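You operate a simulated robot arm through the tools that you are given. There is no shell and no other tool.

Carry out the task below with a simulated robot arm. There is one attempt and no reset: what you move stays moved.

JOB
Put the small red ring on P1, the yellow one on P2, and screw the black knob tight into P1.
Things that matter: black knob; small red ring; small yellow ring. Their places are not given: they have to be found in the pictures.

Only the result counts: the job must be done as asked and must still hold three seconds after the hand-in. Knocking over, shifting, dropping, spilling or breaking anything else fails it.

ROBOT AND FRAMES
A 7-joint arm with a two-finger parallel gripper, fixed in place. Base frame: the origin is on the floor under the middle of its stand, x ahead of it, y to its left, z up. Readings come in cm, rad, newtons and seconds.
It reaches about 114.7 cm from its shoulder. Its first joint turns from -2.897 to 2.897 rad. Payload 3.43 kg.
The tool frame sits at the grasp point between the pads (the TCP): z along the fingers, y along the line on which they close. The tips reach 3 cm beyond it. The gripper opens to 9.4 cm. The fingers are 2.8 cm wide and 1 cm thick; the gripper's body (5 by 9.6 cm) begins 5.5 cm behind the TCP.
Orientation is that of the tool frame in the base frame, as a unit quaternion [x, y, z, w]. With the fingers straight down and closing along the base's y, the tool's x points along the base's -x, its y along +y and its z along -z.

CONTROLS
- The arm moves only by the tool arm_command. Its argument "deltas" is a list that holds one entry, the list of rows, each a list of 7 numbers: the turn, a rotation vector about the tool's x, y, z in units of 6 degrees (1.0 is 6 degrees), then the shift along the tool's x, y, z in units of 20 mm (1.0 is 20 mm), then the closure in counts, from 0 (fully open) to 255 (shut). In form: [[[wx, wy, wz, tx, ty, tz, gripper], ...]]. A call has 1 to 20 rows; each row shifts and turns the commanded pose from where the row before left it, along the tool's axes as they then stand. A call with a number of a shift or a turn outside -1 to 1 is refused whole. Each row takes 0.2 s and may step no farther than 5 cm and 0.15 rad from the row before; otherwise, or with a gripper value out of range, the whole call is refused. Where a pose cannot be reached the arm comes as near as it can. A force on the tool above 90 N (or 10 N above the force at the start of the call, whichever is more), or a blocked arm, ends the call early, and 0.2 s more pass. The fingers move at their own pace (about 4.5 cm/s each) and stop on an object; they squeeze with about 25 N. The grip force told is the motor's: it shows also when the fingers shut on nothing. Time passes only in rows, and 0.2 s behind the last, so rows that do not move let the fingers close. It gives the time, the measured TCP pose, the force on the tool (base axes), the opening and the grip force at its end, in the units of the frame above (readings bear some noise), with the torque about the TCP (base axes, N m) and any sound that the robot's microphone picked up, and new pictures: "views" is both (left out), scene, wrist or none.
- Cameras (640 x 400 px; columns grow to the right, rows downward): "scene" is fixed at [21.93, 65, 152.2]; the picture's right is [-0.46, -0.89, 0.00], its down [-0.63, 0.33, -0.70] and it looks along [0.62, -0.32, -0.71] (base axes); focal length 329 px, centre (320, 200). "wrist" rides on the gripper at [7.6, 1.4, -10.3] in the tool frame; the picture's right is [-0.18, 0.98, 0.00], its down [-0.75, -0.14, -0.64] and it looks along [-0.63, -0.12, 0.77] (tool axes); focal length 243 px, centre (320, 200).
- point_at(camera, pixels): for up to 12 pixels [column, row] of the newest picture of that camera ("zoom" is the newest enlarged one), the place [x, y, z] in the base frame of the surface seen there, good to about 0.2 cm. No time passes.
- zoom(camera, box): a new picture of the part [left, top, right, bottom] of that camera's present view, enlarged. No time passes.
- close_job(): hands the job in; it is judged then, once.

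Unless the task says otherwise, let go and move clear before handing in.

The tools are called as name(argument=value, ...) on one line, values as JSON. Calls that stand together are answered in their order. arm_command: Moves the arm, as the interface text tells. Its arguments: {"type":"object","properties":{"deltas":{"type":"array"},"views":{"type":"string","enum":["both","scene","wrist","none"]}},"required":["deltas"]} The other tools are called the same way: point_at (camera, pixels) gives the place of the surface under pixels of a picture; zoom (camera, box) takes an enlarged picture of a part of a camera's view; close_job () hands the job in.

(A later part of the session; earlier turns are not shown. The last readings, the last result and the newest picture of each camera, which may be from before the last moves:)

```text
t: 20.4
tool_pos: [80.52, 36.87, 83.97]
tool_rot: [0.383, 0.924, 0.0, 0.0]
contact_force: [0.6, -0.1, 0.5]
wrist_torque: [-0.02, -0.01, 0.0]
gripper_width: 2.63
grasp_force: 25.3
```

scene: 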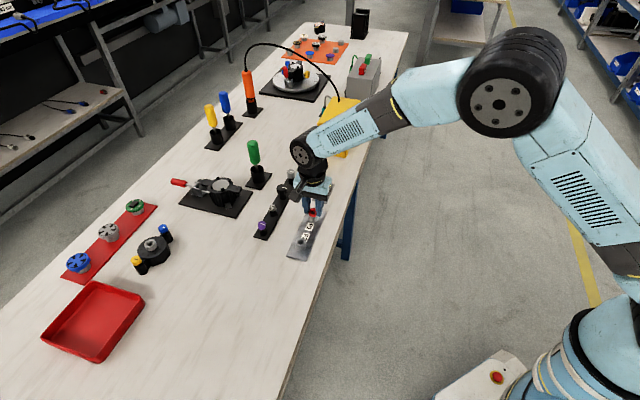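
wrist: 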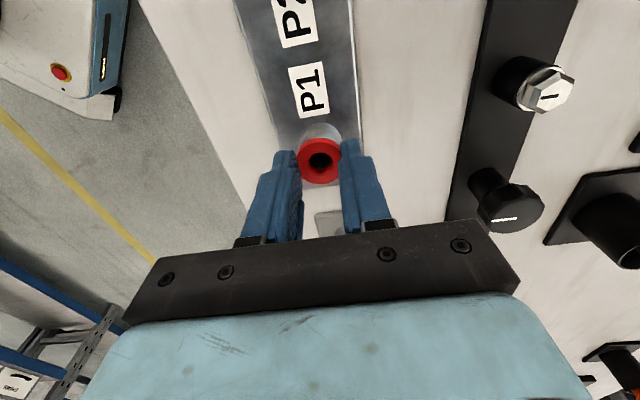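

The force is zero, so the ring hovers a fraction of a millimetre above the boss. I'll ease it down a hair and open the fingers partway.

arm_command(deltas=[[[0, 0, 0, 0, 0, 0.025, 255], [0, 0, 0, 0, 0, 0, 255], [0, 0, 0, 0, 0, 0, 200], [0, 0, 0, 0, 0, 0, 160], [0, 0, 0, 0, 0, 0, 120], [0, 0, 0, 0, 0, 0, 120], [0, 0, 0, 0, 0, 0, 120]]])

zoom(camera="scene", box=[290, 195, 330, 225])

zoom(camera="wrist", box=[280, 120, 360, 190])

```text
t: 22.0
tool_pos: [80.42, 36.82, 83.84]
tool_rot: [0.383, 0.924, 0.001, 0.0]
contact_force: [-1.6, 0.5, 0.5]
wrist_torque: [0.03, 0.0, -0.02]
gripper_width: 4.98
grasp_force: 0.0
```

scene: 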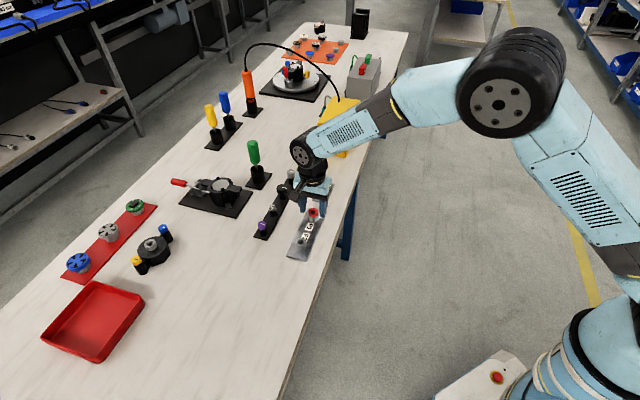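
wrist: 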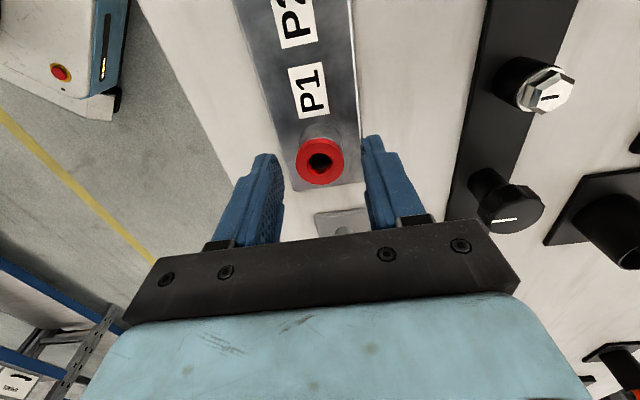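

```text
13.33 times, centred on (310, 210) of scene
```

zoom: 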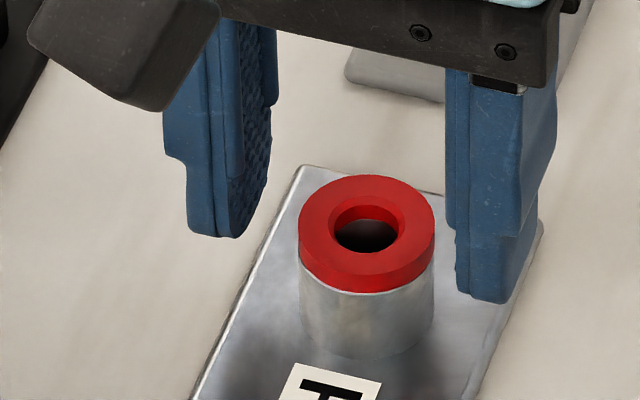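

```text
5.71 times, centred on (320, 155) of wrist
```

zoom: 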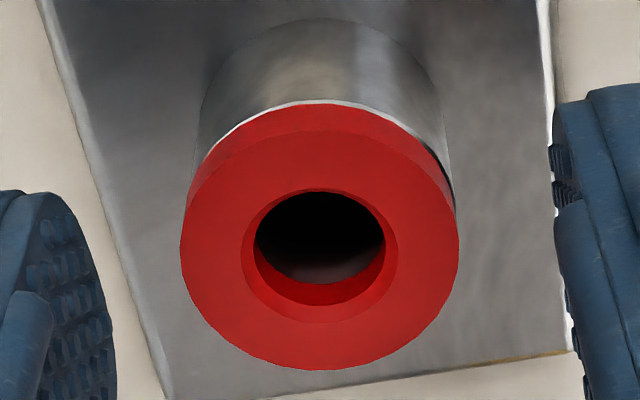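

The red ring sits squarely on P1 (scene ring 298–435 vs boss 299–434, level), and the fingers are clear. I'll rise and move over to the yellow ring.

arm_command(deltas=[[[0, 0, 0, 0, 0, -0.3, 120], [0, 0, 0, 0, 0, -0.7, 120], [0, 0, 0, 0, 0, -1, 0], [0, 0, 0, 0, 0, -1, 0], [0, 0, 0, 0, 0, -1, 0], [0, 0, 0, 0, 0, -1, 0], [0, 0, 0, -0.871, 0.039, 0, 0], [0, 0, 0, -0.871, 0.039, 0, 0], [0, 0, 0, -0.871, 0.039, 0, 0], [0, 0, 0, -0.871, 0.039, 0, 0], [0, 0, 0, -0.871, 0.039, 0, 0], [0, 0, 0, -0.871, 0.039, 0, 0], [0, 0, 0, -0.871, 0.039, 0, 0], [0, 0, 0, -0.871, 0.039, 0, 0], [0, 0, 0, 0, 0, 0, 0]]])

zoom(camera="wrist", box=[280, 50, 370, 150])

```text
t: 25.2
tool_pos: [90.75, 27.5, 94.04]
tool_rot: [0.382, 0.924, 0.0, 0.0]
contact_force: [-0.4, 0.2, -0.4]
wrist_torque: [0.02, -0.02, -0.01]
gripper_width: 9.38
grasp_force: 0.1
```

scene: 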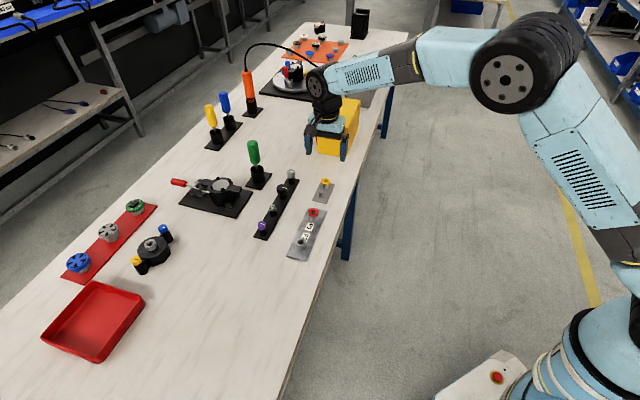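
wrist: 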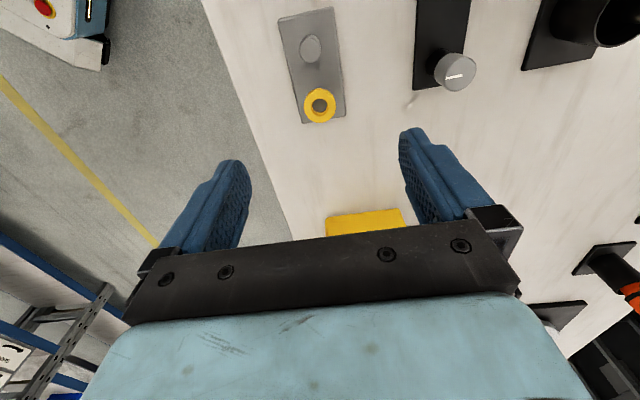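

```text
4.00 times, centred on (325, 100) of wrist
```

zoom: 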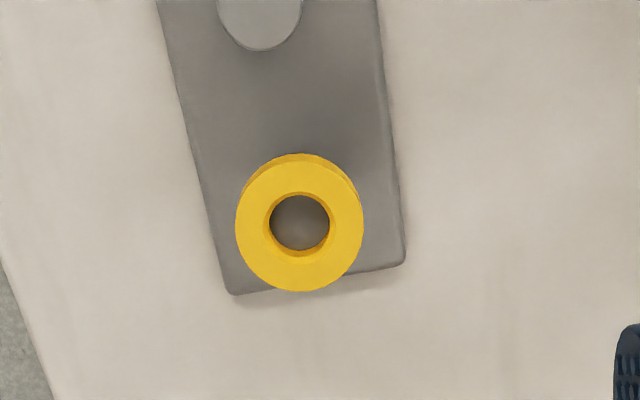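

The yellow ring is at wrist (320,106), exactly where the tool axis should meet it. I'll descend to TCP z 83.9 and close.

arm_command(deltas=[[[0, 0, 0, 0, 0, 0.8, 0], [0, 0, 0, 0, 0, 0.8, 0], [0, 0, 0, 0, 0, 0.8, 0], [0, 0, 0, 0, 0, 0.8, 0], [0, 0, 0, 0, 0, 0.8, 0], [0, 0, 0, 0, 0, 0.6, 0], [0, 0, 0, 0, 0, 0.47, 0], [0, 0, 0, 0, 0, 0, 0]]])

```text
t: 27.0
tool_pos: [90.8, 27.56, 83.71]
tool_rot: [0.383, 0.924, 0.0, 0.0]
contact_force: [-0.2, 0.4, -0.2]
wrist_torque: [0.02, 0.03, -0.01]
gripper_width: 9.4
grasp_force: 0.1
```

scene: 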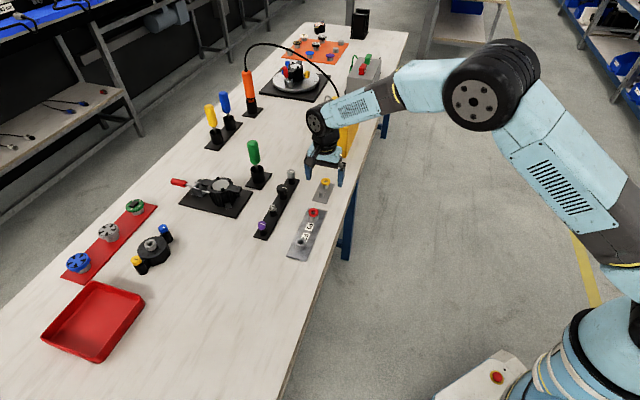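
wrist: 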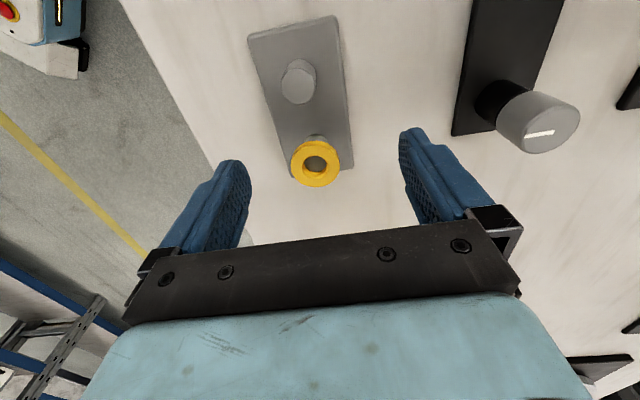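

The yellow ring appears at (316,163), slightly left of the tool axis (320), so I'll nudge about 2 mm along tool −y and up 1.5 mm, then look again.

arm_command(deltas=[[[0, 0, 0, 0, -0.09, -0.06, 0], [0, 0, 0, 0, 0, 0, 0]]], views="wrist")

zoom(camera="wrist", box=[260, 110, 380, 200])

```text
t: 27.6
tool_pos: [90.82, 27.44, 83.95]
tool_rot: [0.382, 0.924, 0.0, 0.0]
contact_force: [0.6, -0.3, 0.4]
wrist_torque: [0.0, 0.0, -0.01]
gripper_width: 9.4
grasp_force: 0.1
```

wrist: 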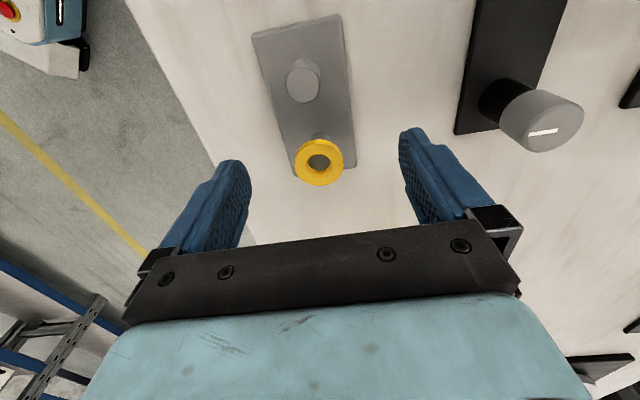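

```text
4.44 times, centred on (320, 155) of wrist
```

zoom: 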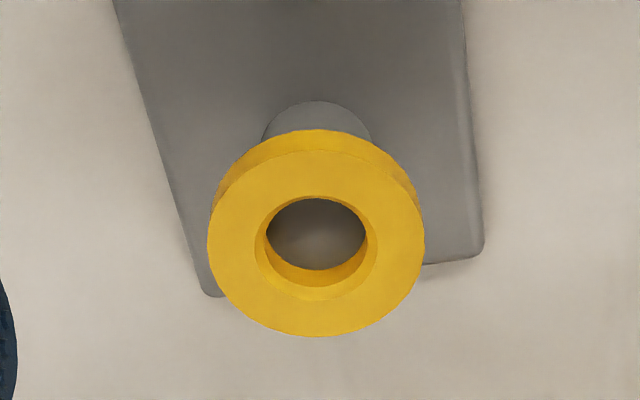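

The ring is now centred (zoom column ~317, about the tool axis) with TCP z 83.95. I'll close on it.

arm_command(deltas=[[[0, 0, 0, 0, 0, 0, 255], [0, 0, 0, 0, 0, 0, 255], [0, 0, 0, 0, 0, 0, 255], [0, 0, 0, 0, 0, 0, 255], [0, 0, 0, 0, 0, 0, 255], [0, 0, 0, 0, 0, 0, 255], [0, 0, 0, 0, 0, 0, 255]]], views="wrist")

zoom(camera="wrist", box=[260, 110, 380, 200])

```text
t: 29.2
tool_pos: [90.8, 27.41, 83.94]
tool_rot: [0.382, 0.924, 0.0, 0.0]
contact_force: [-0.2, 1.0, -0.6]
wrist_torque: [-0.02, -0.02, 0.01]
gripper_width: 2.61
grasp_force: 24.7
```

wrist: 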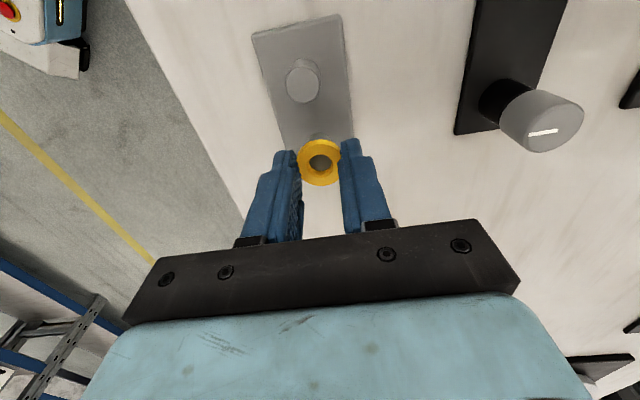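

```text
4.44 times, centred on (320, 155) of wrist
```

zoom: 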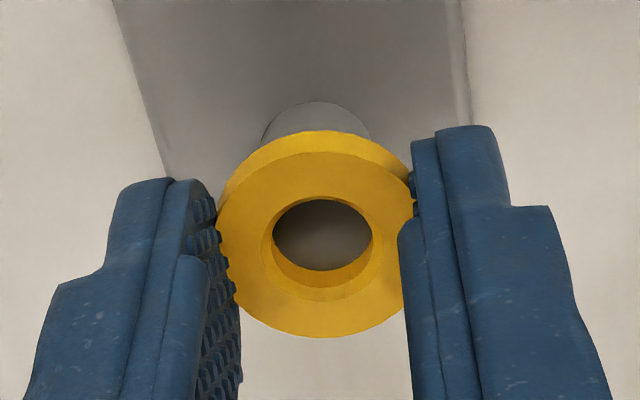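

The yellow ring is gripped (2.61 cm, 24.7 N). I'll lift 10 cm and carry it to above P2, about (72.6, 44.65).

arm_command(deltas=[[[0, 0, 0, 0, 0, -0.4, 255], [0, 0, 0, 0, 0, -0.8, 255], [0, 0, 0, 0, 0, -1, 255], [0, 0, 0, 0, 0, -1, 255], [0, 0, 0, 0, 0, -1, 255], [0, 0, 0, 0, 0, -0.8, 255], [0, 0, 0, 0.964, -0.0264, 0, 255], [0, 0, 0, 0.964, -0.0264, 0, 255], [0, 0, 0, 0.964, -0.0264, 0, 255], [0, 0, 0, 0.964, -0.0264, 0, 255], [0, 0, 0, 0.964, -0.0264, 0, 255], [0, 0, 0, 0.964, -0.0264, 0, 255], [0, 0, 0, 0.964, -0.0264, 0, 255], [0, 0, 0, 0.964, -0.0264, 0, 255], [0, 0, 0, 0.964, -0.0264, 0, 255], [0, 0, 0, 0.964, -0.0264, 0, 255], [0, 0, 0, 0.964, -0.0264, 0, 255], [0, 0, 0, 0.964, -0.0264, 0, 255], [0, 0, 0, 0.964, -0.0264, 0, 255], [0, 0, 0, 0, 0, 0, 255]]])

zoom(camera="wrist", box=[260, 70, 380, 190])

```text
t: 33.4
tool_pos: [72.35, 44.69, 93.95]
tool_rot: [0.382, 0.924, 0.0, -0.001]
contact_force: [1.1, -0.4, 0.1]
wrist_torque: [-0.02, 0.04, 0.0]
gripper_width: 2.64
grasp_force: 24.7
```

scene: 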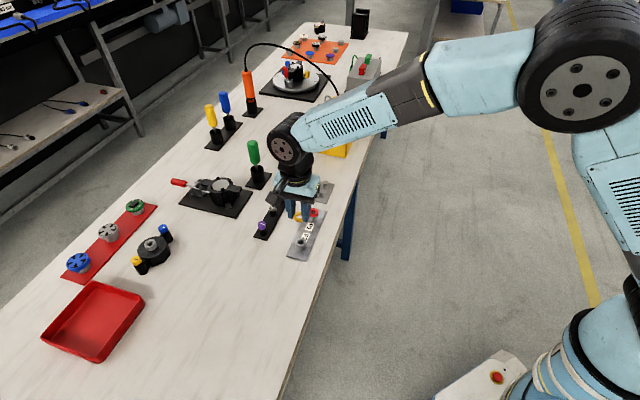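
wrist: 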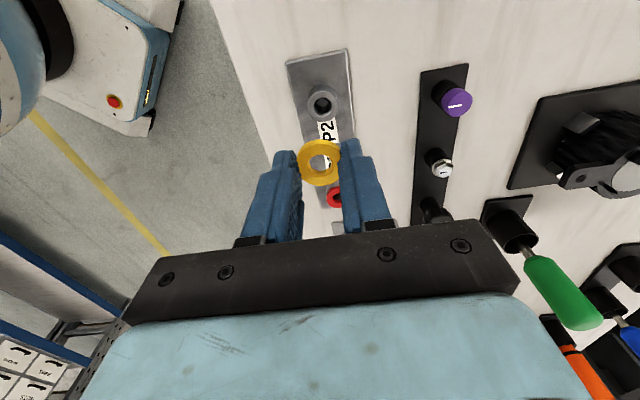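

```text
3.33 times, centred on (320, 130) of wrist
```

zoom: 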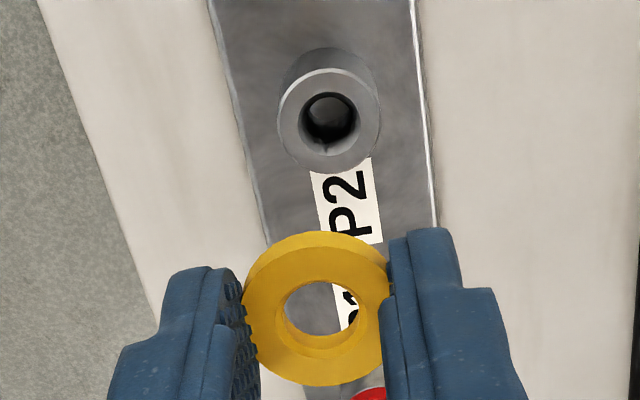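

P2's boss shows at zoom (329,122), which is about 0.2 cm toward tool +y and 0.2 cm toward tool −x from the tool axis. I'll correct and descend to TCP z ≈ 85.3.

arm_command(deltas=[[[0, 0, 0, -0.08, 0.1, 0, 255], [0, 0, 0, 0, 0, 0.8, 255], [0, 0, 0, 0, 0, 0.9, 255], [0, 0, 0, 0, 0, 0.9, 255], [0, 0, 0, 0, 0, 0.9, 255], [0, 0, 0, 0, 0, 0.7, 255], [0, 0, 0, 0, 0, 0, 255]]])

zoom(camera="wrist", box=[270, 100, 370, 190])

zoom(camera="scene", box=[280, 220, 324, 255])

```text
t: 35.0
tool_pos: [72.64, 44.63, 85.45]
tool_rot: [0.381, 0.924, 0.0, -0.001]
contact_force: [-0.3, -0.4, 0.1]
wrist_torque: [-0.01, 0.05, -0.01]
gripper_width: 2.62
grasp_force: 25.2
```

scene: 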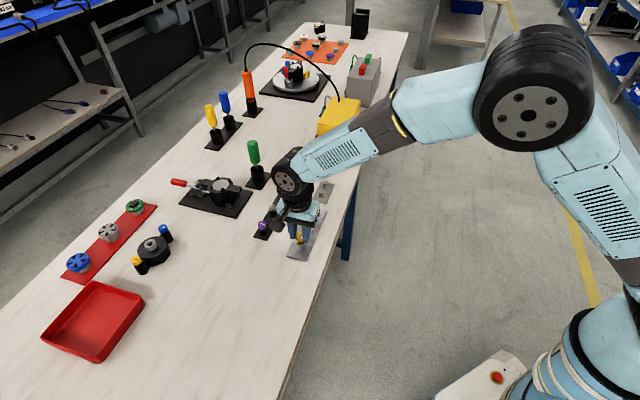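
wrist: 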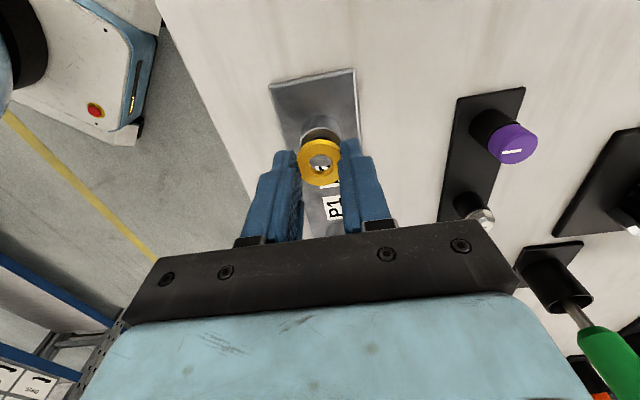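

```text
4.44 times, centred on (320, 145) of wrist
```

zoom: 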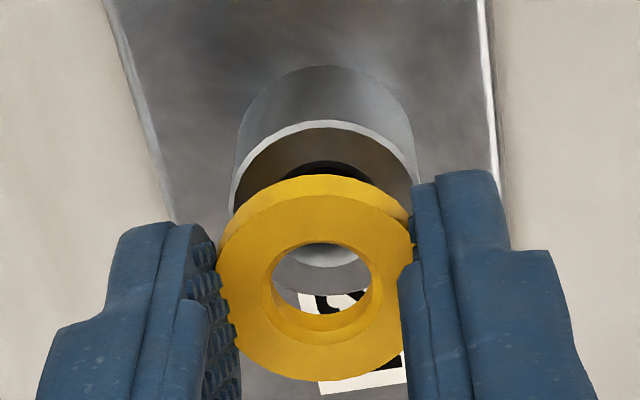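

```text
11.43 times, centred on (302, 238) of scene
```

zoom: 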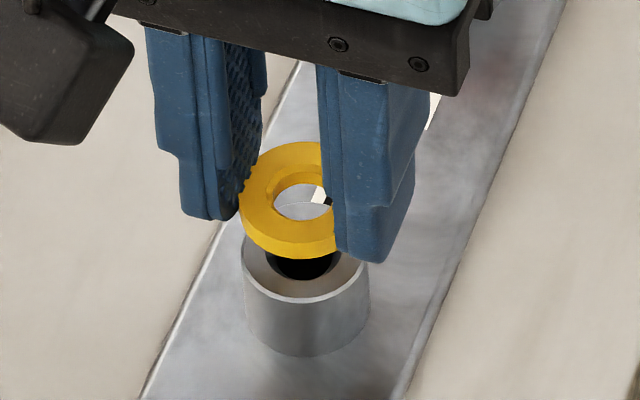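

The ring is about 1.5 cm above P2 and coaxial in both zooms to within a millimetre (boss centre col 325 vs hole 322 in wrist). I'll lower to just above contact.

arm_command(deltas=[[[0, 0, 0, 0, 0.02, 0.3, 255], [0, 0, 0, 0, 0, 0.25, 255], [0, 0, 0, 0, 0, 0.1, 255], [0, 0, 0, 0, 0, 0, 255]]])

zoom(camera="wrist", box=[280, 120, 360, 190])

zoom(camera="scene", box=[282, 225, 322, 255])

```text
t: 36.0
tool_pos: [72.78, 44.78, 84.21]
tool_rot: [0.383, 0.924, 0.0, 0.0]
contact_force: [0.4, 0.0, -0.1]
wrist_torque: [0.04, 0.01, 0.05]
gripper_width: 2.62
grasp_force: 25.4
```

scene: 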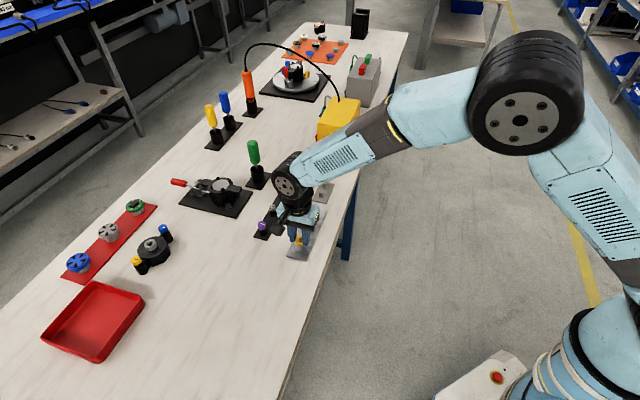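
wrist: 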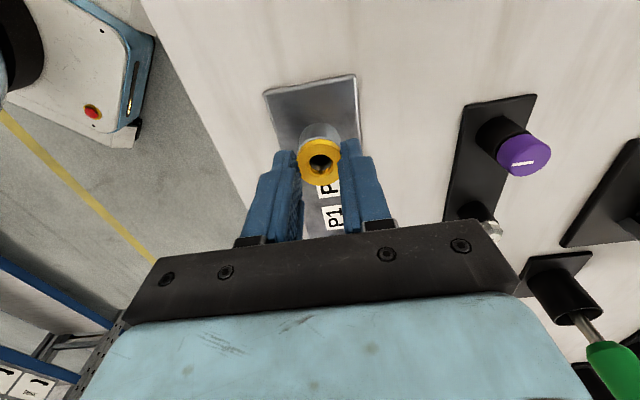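

```text
5.71 times, centred on (320, 155) of wrist
```

zoom: 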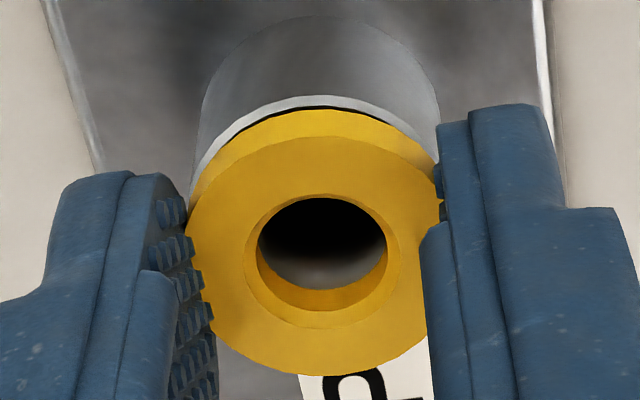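

```text
13.33 times, centred on (302, 240) of scene
```

zoom: 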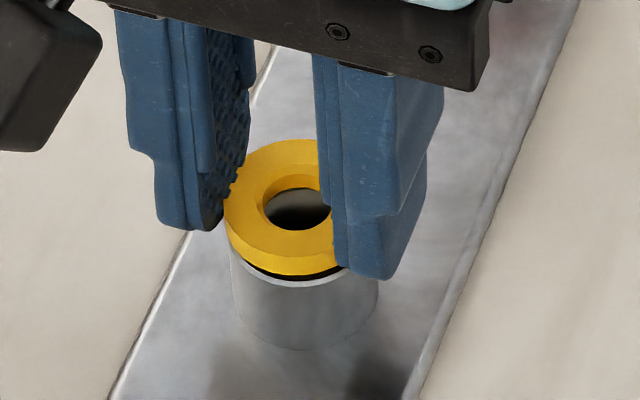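

The ring is about 0.3 cm above P2, sitting roughly 1 mm toward tool +y in the scene zoom (ring centre ~297 vs boss 304). I'll nudge it −1 mm in y and lower slowly.

arm_command(deltas=[[[0, 0, 0, 0, -0.045, 0, 255], [0, 0, 0, 0, 0, 0.06, 255], [0, 0, 0, 0, 0, 0.04, 255], [0, 0, 0, 0, 0, 0, 255]]])

zoom(camera="wrist", box=[280, 120, 360, 190])

zoom(camera="scene", box=[282, 225, 322, 255])

```text
t: 37.0
tool_pos: [72.59, 44.62, 84.04]
tool_rot: [0.383, 0.924, 0.0, 0.0]
contact_force: [0.8, -0.6, -0.4]
wrist_torque: [0.03, -0.01, -0.01]
gripper_width: 2.62
grasp_force: 25.5
```

scene: 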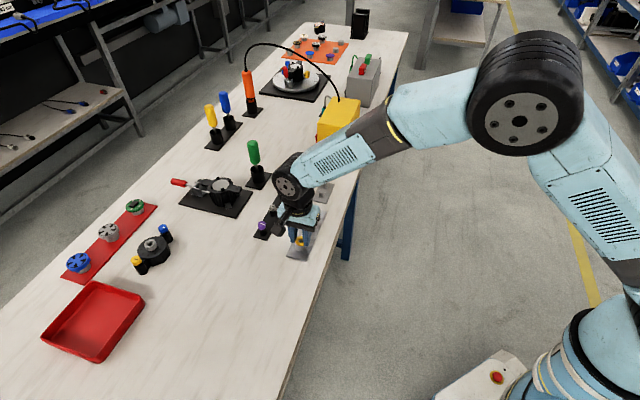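
wrist: 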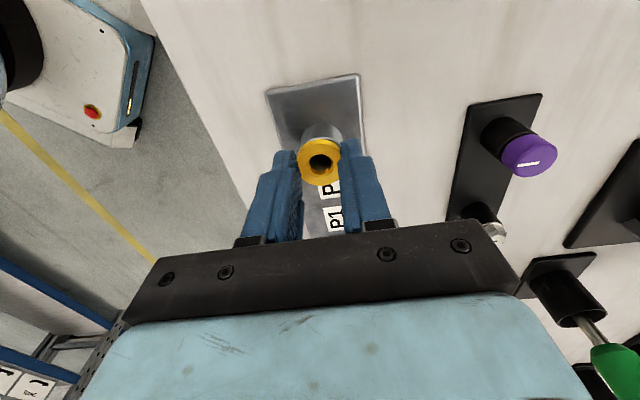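

```text
5.71 times, centred on (320, 155) of wrist
```

zoom: 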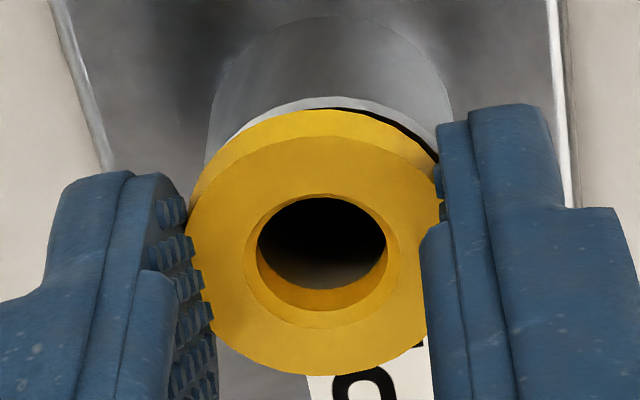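

```text
13.33 times, centred on (302, 240) of scene
```

zoom: 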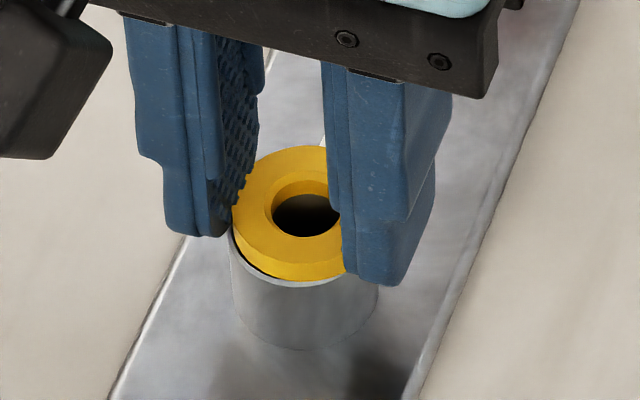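

The ring is now about 0.5 mm past centre the other way (wrist boss centre 330 vs hole 322; scene hole 307 vs boss 304), so I'll nudge back +0.5 mm and step down.

arm_command(deltas=[[[0, 0, 0, 0, 0.025, 0, 255], [0, 0, 0, 0, 0, 0.04, 255], [0, 0, 0, 0, 0, 0, 255]]])

zoom(camera="wrist", box=[280, 120, 360, 190])

zoom(camera="scene", box=[282, 225, 322, 255])

```text
t: 37.8
tool_pos: [72.76, 44.69, 83.95]
tool_rot: [0.382, 0.924, -0.001, -0.001]
contact_force: [-1.7, -4.9, -1.3]
wrist_torque: [-0.18, 0.11, 0.0]
gripper_width: 2.62
grasp_force: 25.3
```

scene: 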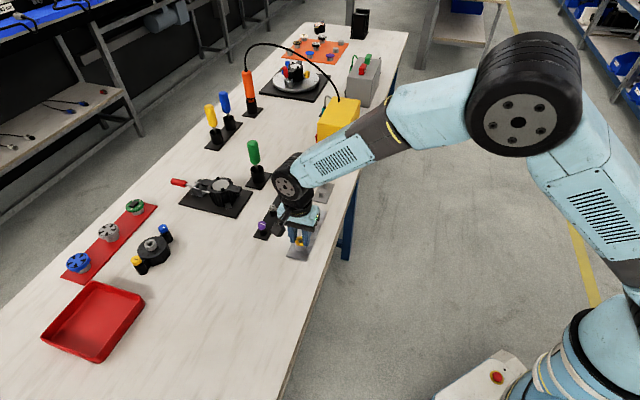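
wrist: 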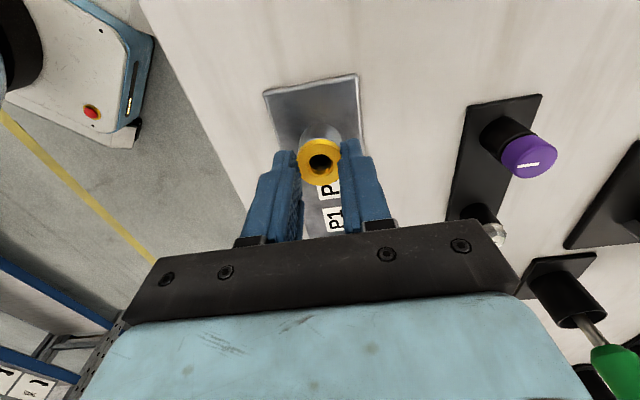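

```text
5.71 times, centred on (320, 155) of wrist
```

zoom: 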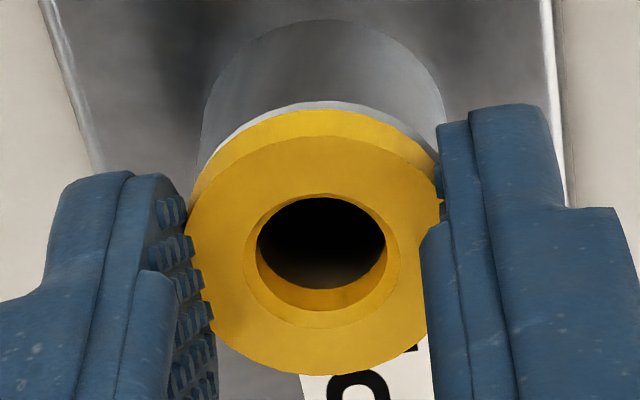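

```text
13.33 times, centred on (302, 240) of scene
```

zoom: 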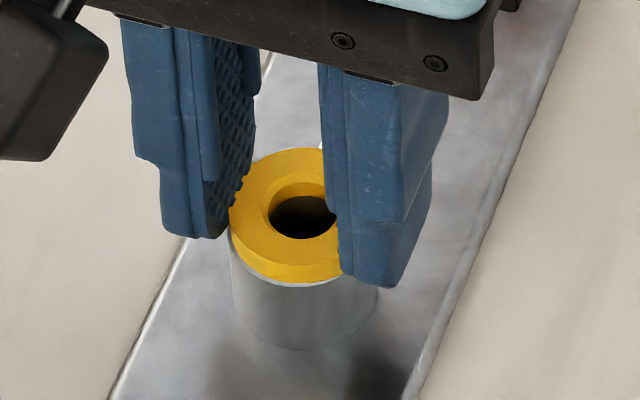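

The ring is coaxial with P2 now (wrist boss centre 320.5 vs hole 321; scene hole 303 vs boss 304) and just touching. I'll settle and check the force.

arm_command(deltas=[[[0, 0, 0, 0, 0, 0, 255]]], views="none")

```text
t: 38.2
tool_pos: [72.72, 44.8, 83.94]
tool_rot: [0.383, 0.924, 0.001, 0.0]
contact_force: [0.9, -0.2, 0.2]
wrist_torque: [-0.01, -0.03, -0.06]
gripper_width: 2.62
grasp_force: 25.1
```

The force is back to zero, so the ring is within a hair of the boss. I'll ease down 0.5 mm and open the fingers partway.

arm_command(deltas=[[[0, 0, 0, 0, 0, 0.025, 255], [0, 0, 0, 0, 0, 0, 255], [0, 0, 0, 0, 0, 0, 200], [0, 0, 0, 0, 0, 0, 160], [0, 0, 0, 0, 0, 0, 120], [0, 0, 0, 0, 0, 0, 120], [0, 0, 0, 0, 0, 0, 120]]])

zoom(camera="wrist", box=[280, 120, 360, 190])

zoom(camera="scene", box=[282, 225, 322, 255])

```text
t: 39.8
tool_pos: [72.65, 44.58, 83.8]
tool_rot: [0.383, 0.924, 0.0, 0.001]
contact_force: [-0.8, -0.2, 1.0]
wrist_torque: [-0.03, 0.0, -0.01]
gripper_width: 4.96
grasp_force: 0.0
```

scene: 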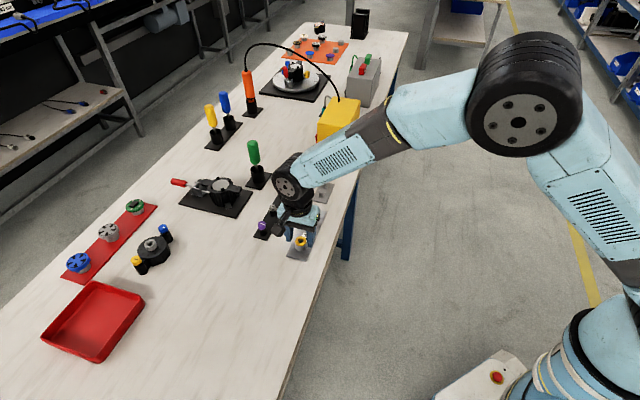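
wrist: 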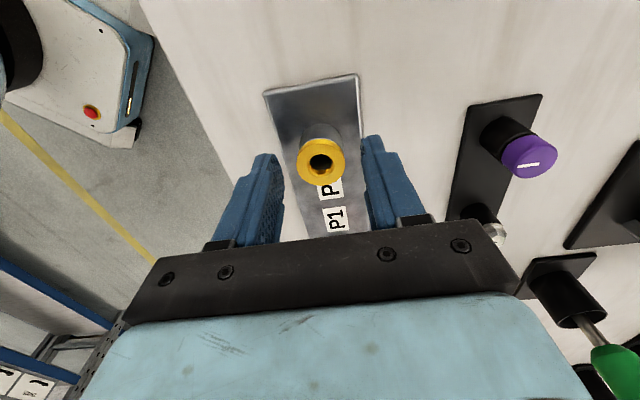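

```text
5.71 times, centred on (320, 155) of wrist
```

zoom: 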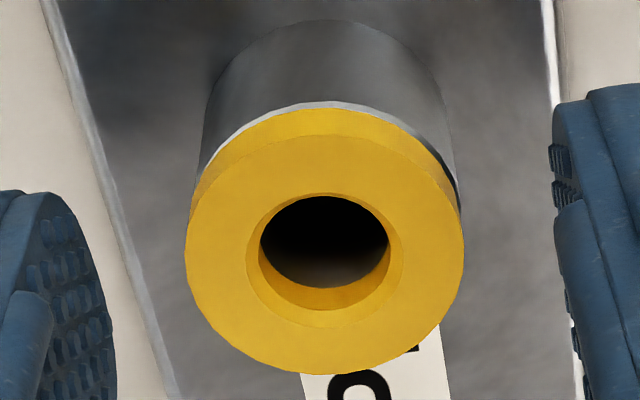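

```text
13.33 times, centred on (302, 240) of scene
```

zoom: 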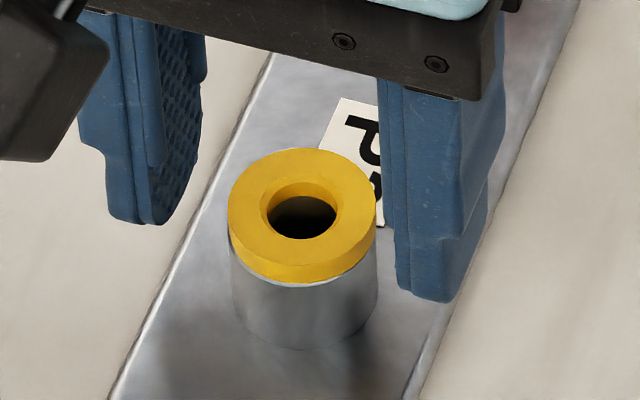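

The yellow ring sits squarely on P2 and the fingers are clear. I'll rise and move over to the black knob at about (92.7, 41.4).

arm_command(deltas=[[[0, 0, 0, 0, 0, -0.3, 120], [0, 0, 0, 0, 0, -0.7, 120], [0, 0, 0, 0, 0, -1, 60], [0, 0, 0, 0, 0, -1, 0], [0, 0, 0, 0, 0, -1, 0], [0, 0, 0, 0, 0, -1, 0], [0, 0, 0, 0, 0, -1, 0], [0, 0, 0, -0.916, 0.66, 0, 0], [0, 0, 0, -0.916, 0.66, 0, 0], [0, 0, 0, -0.916, 0.66, 0, 0], [0, 0, 0, -0.916, 0.66, 0, 0], [0, 0, 0, -0.916, 0.66, 0, 0], [0, 0, 0, -0.916, 0.66, 0, 0], [0, 0, 0, -0.916, 0.66, 0, 0], [0, 0, 0, -0.916, 0.66, 0, 0], [0, 0, 0, -0.916, 0.66, 0, 0], [0, 0, 0, 0, 0, 0, 0]]])

zoom(camera="wrist", box=[260, 60, 380, 160])

```text
t: 43.4
tool_pos: [92.68, 41.48, 95.86]
tool_rot: [0.381, 0.924, -0.001, 0.0]
contact_force: [0.4, 0.1, 0.1]
wrist_torque: [-0.03, -0.01, -0.02]
gripper_width: 9.4
grasp_force: 0.1
```

scene: 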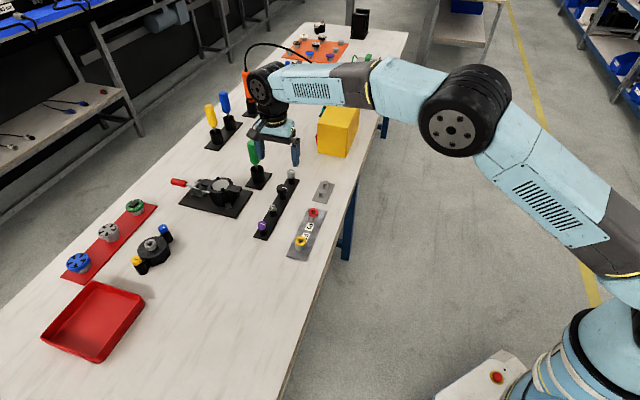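
wrist: 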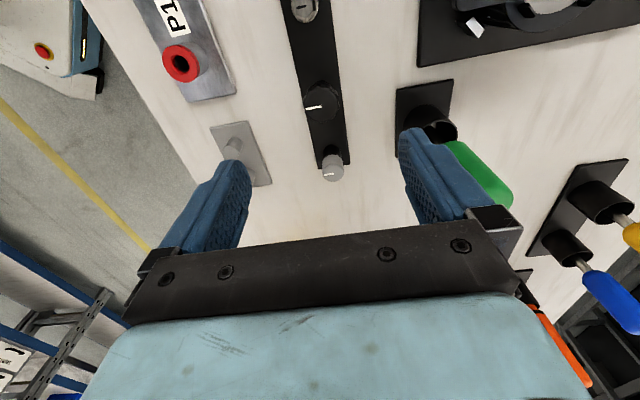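

```text
4.00 times, centred on (320, 110) of wrist
```

zoom: 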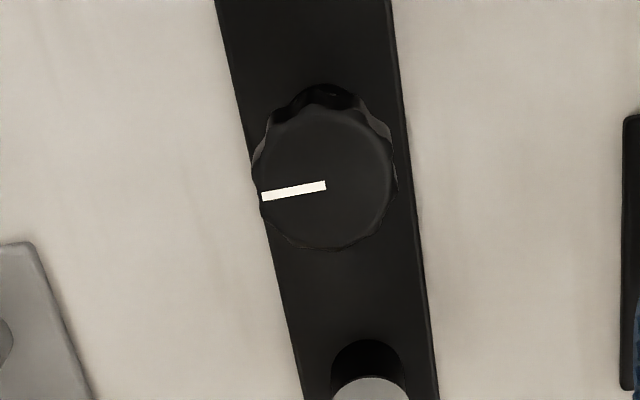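

The knob's at wrist zoom (327,183), nearly on the tool axis. The green handle looks close to the right-hand finger, so I'll measure that clearance and the knob before descending.

point_at(camera="zoom", pixels=[[262, 175], [392, 175], [327, 118], [327, 245], [327, 200], [300, 190], [290, 110], [350, 95], [375, 380], [240, 300], [430, 250], [370, 60]])

zoom(camera="scene", box=[230, 90, 320, 200])

point_at(camera="wrist", pixels=[[465, 150], [480, 175], [500, 195], [505, 205], [440, 130], [405, 130], [430, 200], [462, 163], [490, 165], [512, 190], [450, 110], [420, 110]])

```text
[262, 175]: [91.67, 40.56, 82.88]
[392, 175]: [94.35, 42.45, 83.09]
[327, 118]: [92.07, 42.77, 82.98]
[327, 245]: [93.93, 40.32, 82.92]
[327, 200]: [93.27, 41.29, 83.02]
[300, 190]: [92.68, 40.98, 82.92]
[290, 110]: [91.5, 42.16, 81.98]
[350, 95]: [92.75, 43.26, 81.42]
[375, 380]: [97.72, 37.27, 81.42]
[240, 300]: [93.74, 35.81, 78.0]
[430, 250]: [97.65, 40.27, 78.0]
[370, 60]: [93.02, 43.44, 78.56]
```

```text
3.64 times, centred on (275, 145) of scene
```

zoom: 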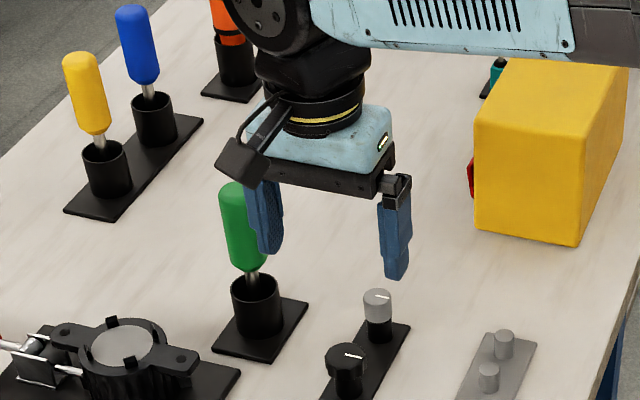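

```text
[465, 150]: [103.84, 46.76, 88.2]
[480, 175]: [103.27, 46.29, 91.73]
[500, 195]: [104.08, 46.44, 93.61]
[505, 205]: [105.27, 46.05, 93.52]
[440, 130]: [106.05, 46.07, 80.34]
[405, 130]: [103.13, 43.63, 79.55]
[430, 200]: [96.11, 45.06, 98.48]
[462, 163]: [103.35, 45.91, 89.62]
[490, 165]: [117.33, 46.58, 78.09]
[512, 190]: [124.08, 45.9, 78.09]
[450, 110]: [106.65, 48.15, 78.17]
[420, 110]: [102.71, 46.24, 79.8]
```

The green handle (axis near (104.3, 45.5)) is more than 6 cm from the finger, so it's clear. The knob's centre is about (92.83, 41.5) with top z 83.0 and underside near 81.4; I'll narrow the opening, correct 2 mm, and descend to TCP z ≈ 86.

arm_command(deltas=[[[0, 0, 0, -0.04, 0.08, 0, 92], [0, 0, 0, 0, 0, 0.8, 92], [0, 0, 0, 0, 0, 0.9, 92], [0, 0, 0, 0, 0, 0.9, 92], [0, 0, 0, 0, 0, 0.9, 92], [0, 0, 0, 0, 0, 0.8, 92], [0, 0, 0, 0, 0, 0.6, 92], [0, 0, 0, 0, 0, 0, 92]]])

zoom(camera="wrist", box=[250, 90, 390, 200])

zoom(camera="scene", box=[255, 150, 315, 210])

```text
t: 45.2
tool_pos: [92.99, 41.57, 86.08]
tool_rot: [0.383, 0.924, 0.0, 0.0]
contact_force: [0.0, 0.4, 0.3]
wrist_torque: [-0.01, 0.04, -0.01]
gripper_width: 6.02
grasp_force: 0.1
```

scene: 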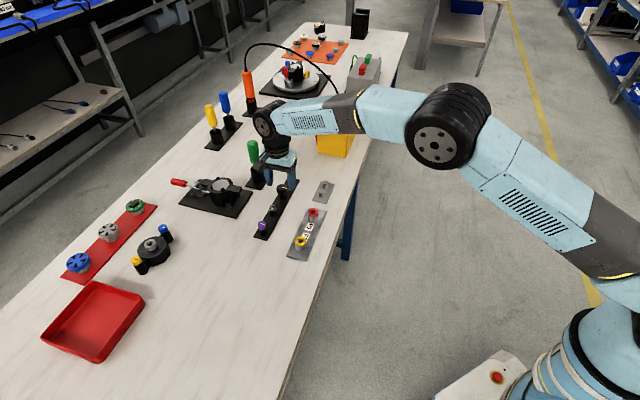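
wrist: 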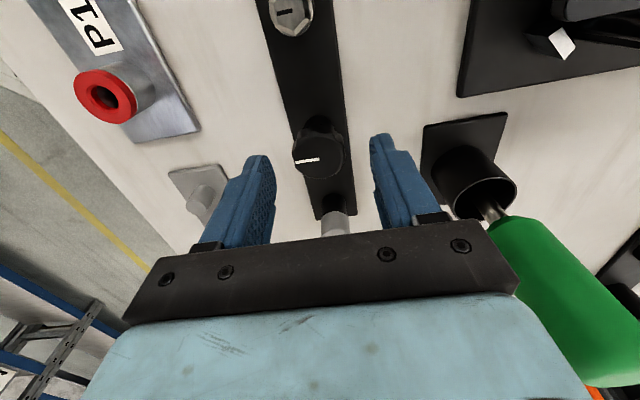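

```text
3.64 times, centred on (320, 145) of wrist
```

zoom: 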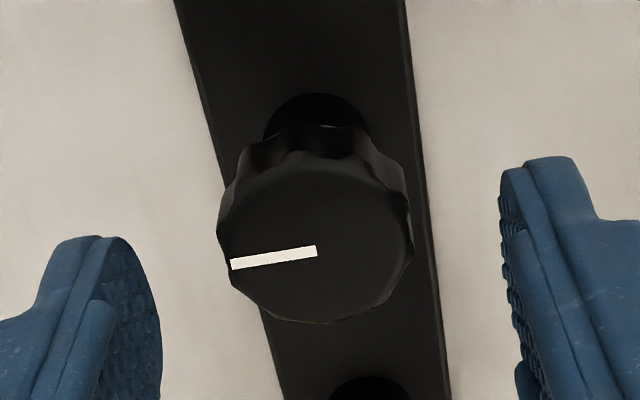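

```text
6.67 times, centred on (285, 180) of scene
```

zoom: 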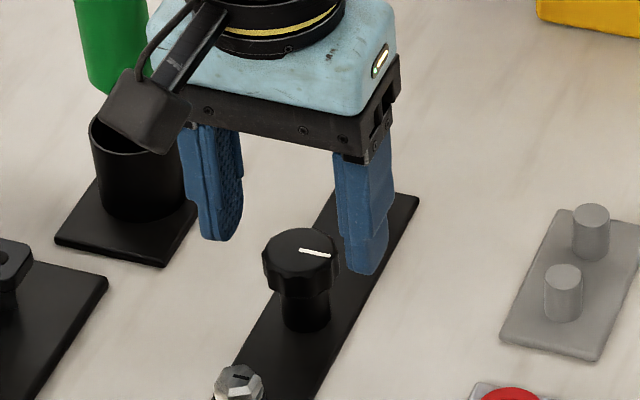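

The knob is centred between the fingers (zoom centre ~(315,240), on the axis within 1 mm). I'll check its side heights in the scene zoom before setting the grasp depth.

point_at(camera="zoom", pixels=[[300, 250], [300, 272], [300, 282], [300, 292], [290, 300], [305, 310], [310, 325], [285, 292], [275, 285], [318, 285]])

```text
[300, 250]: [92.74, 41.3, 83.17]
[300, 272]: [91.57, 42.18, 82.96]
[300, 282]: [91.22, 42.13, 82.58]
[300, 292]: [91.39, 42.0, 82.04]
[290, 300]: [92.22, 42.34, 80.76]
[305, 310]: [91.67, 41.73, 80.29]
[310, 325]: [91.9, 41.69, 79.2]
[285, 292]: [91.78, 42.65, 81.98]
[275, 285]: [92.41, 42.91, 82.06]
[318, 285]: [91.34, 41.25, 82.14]
```

The knob's side spans about z 81.7 to 83.0, so tips at about 81.6 (TCP 84.6) hold it fully. I'll descend and close.

arm_command(deltas=[[[0, 0, 0, 0, -0.035, 0.35, 92], [0, 0, 0, 0, 0, 0.3, 92], [0, 0, 0, 0, 0, 0.1, 92], [0, 0, 0, 0, 0, 0, 92], [0, 0, 0, 0, 0, 0, 255], [0, 0, 0, 0, 0, 0, 255], [0, 0, 0, 0, 0, 0, 255], [0, 0, 0, 0, 0, 0, 255], [0, 0, 0, 0, 0, 0, 255], [0, 0, 0, 0, 0, 0, 255]]])

zoom(camera="wrist", box=[250, 90, 390, 200])

zoom(camera="scene", box=[255, 150, 315, 210])

```text
t: 47.4
tool_pos: [92.85, 41.43, 84.48]
tool_rot: [0.382, 0.924, 0.0, 0.0]
contact_force: [0.4, 0.7, 0.5]
wrist_torque: [0.02, -0.01, -0.03]
gripper_width: 3.23
grasp_force: 24.4
```

scene: 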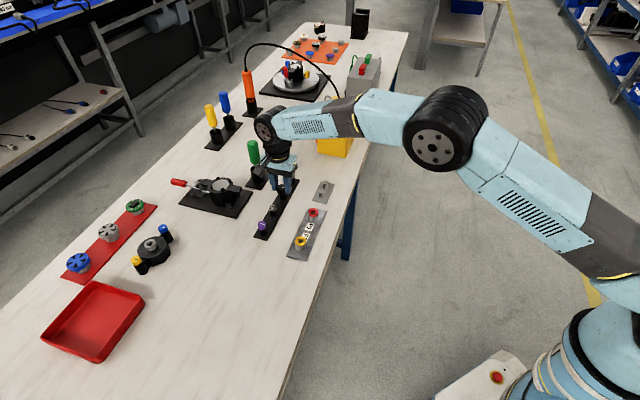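
wrist: 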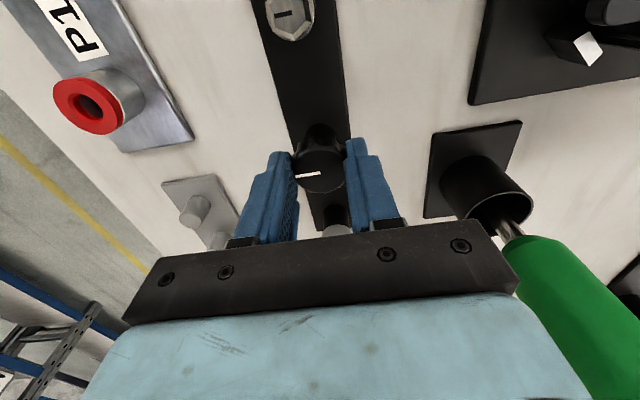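

```text
3.64 times, centred on (320, 145) of wrist
```

zoom: 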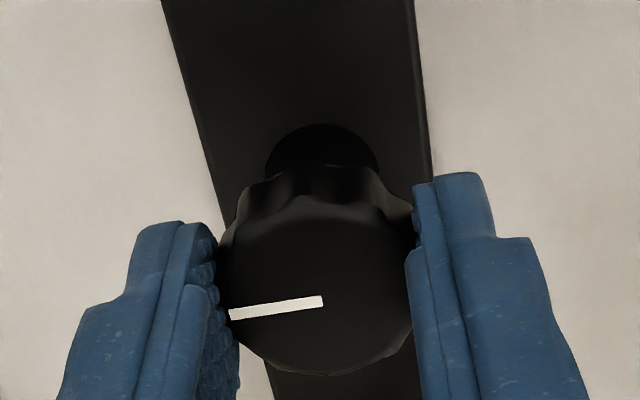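

```text
6.67 times, centred on (285, 180) of scene
```

zoom: 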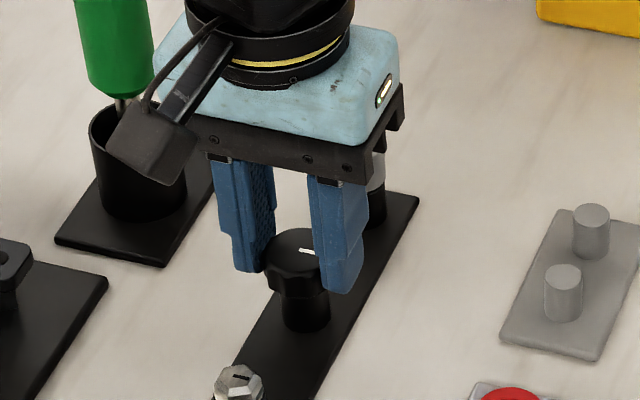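

The knob is gripped (3.23 cm, 24.4 N). I'll lift gently by 1 cm and check the force in case it's threaded into its socket.

arm_command(deltas=[[[0, 0, 0, 0, 0, -0.15, 255], [0, 0, 0, 0, 0, -0.15, 255], [0, 0, 0, 0, 0, -0.2, 255], [0, 0, 0, 0, 0, 0, 255]]], views="scene")

zoom(camera="scene", box=[255, 150, 315, 210])

```text
t: 48.4
tool_pos: [92.84, 41.47, 85.62]
tool_rot: [0.383, 0.924, -0.001, 0.0]
contact_force: [-0.4, -0.3, -0.4]
wrist_torque: [0.02, 0.0, 0.01]
gripper_width: 3.22
grasp_force: 24.8
```

scene: 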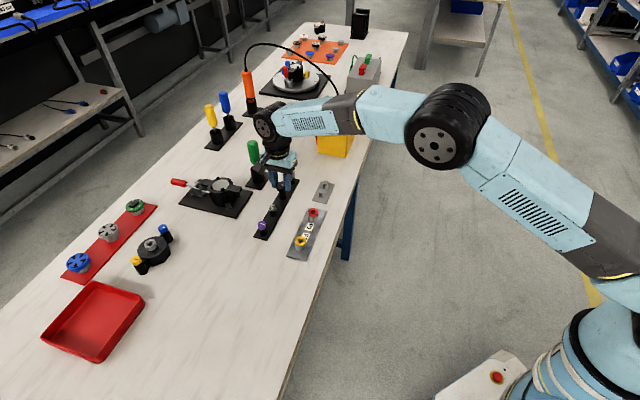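

```text
6.67 times, centred on (285, 180) of scene
```

zoom: 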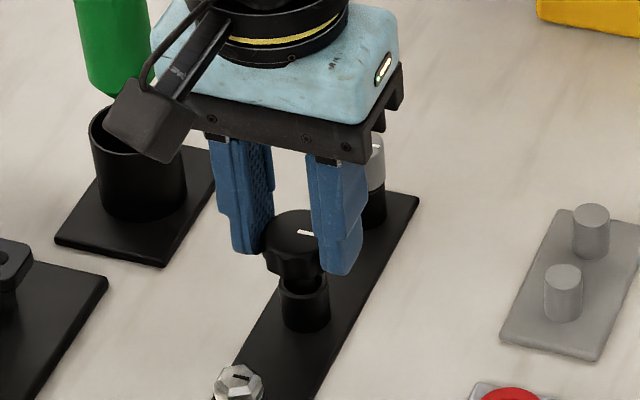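

The knob lifts freely with no extra force. I'll raise it to clear everything and look at its stud.

arm_command(deltas=[[[0, 0, 0, 0, 0, -0.4, 255], [0, 0, 0, 0, 0, -0.6, 255], [0, 0, 0, 0, 0, -0.9, 255], [0, 0, 0, 0, 0, -0.9, 255], [0, 0, 0, 0, 0, -0.9, 255], [0, 0, 0, 0, 0, -0.5, 255], [0, 0, 0, 0, 0, 0, 255]]])

zoom(camera="scene", box=[245, 120, 315, 200])

zoom(camera="wrist", box=[250, 90, 390, 200])

```text
t: 50.0
tool_pos: [92.89, 41.54, 93.91]
tool_rot: [0.384, 0.923, 0.0, 0.0]
contact_force: [0.0, 0.0, 0.4]
wrist_torque: [0.03, 0.01, 0.0]
gripper_width: 3.2
grasp_force: 24.9
```

scene: 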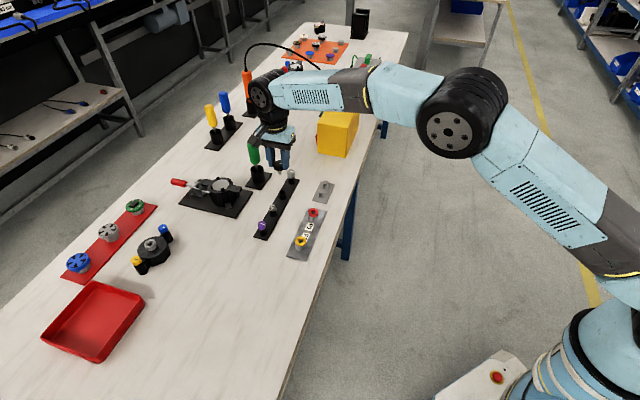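
wrist: 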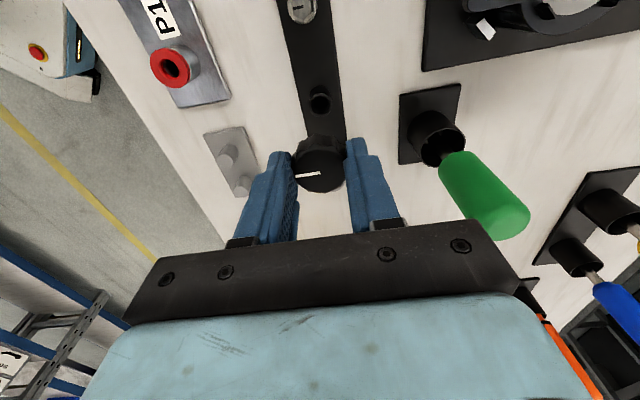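

```text
5.00 times, centred on (280, 160) of scene
```

zoom: 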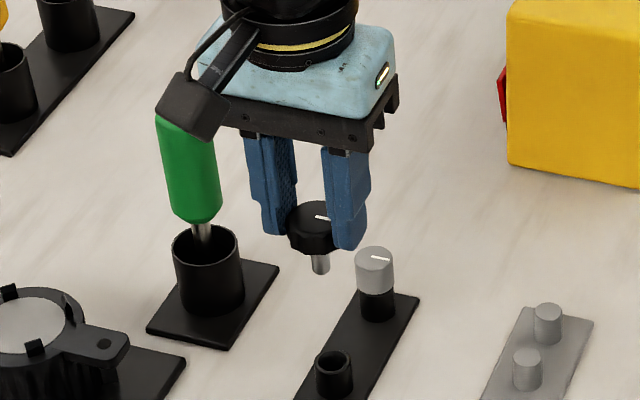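

```text
3.64 times, centred on (320, 145) of wrist
```

zoom: 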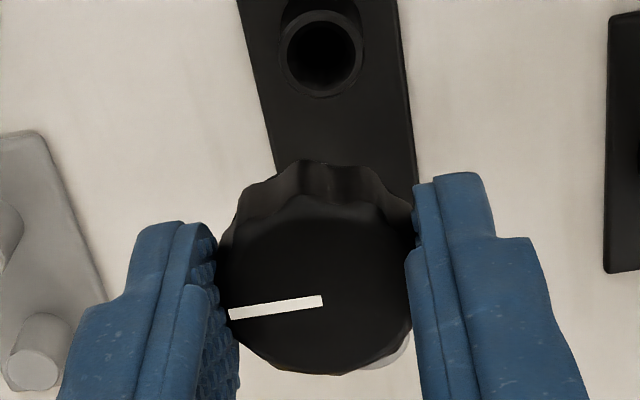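

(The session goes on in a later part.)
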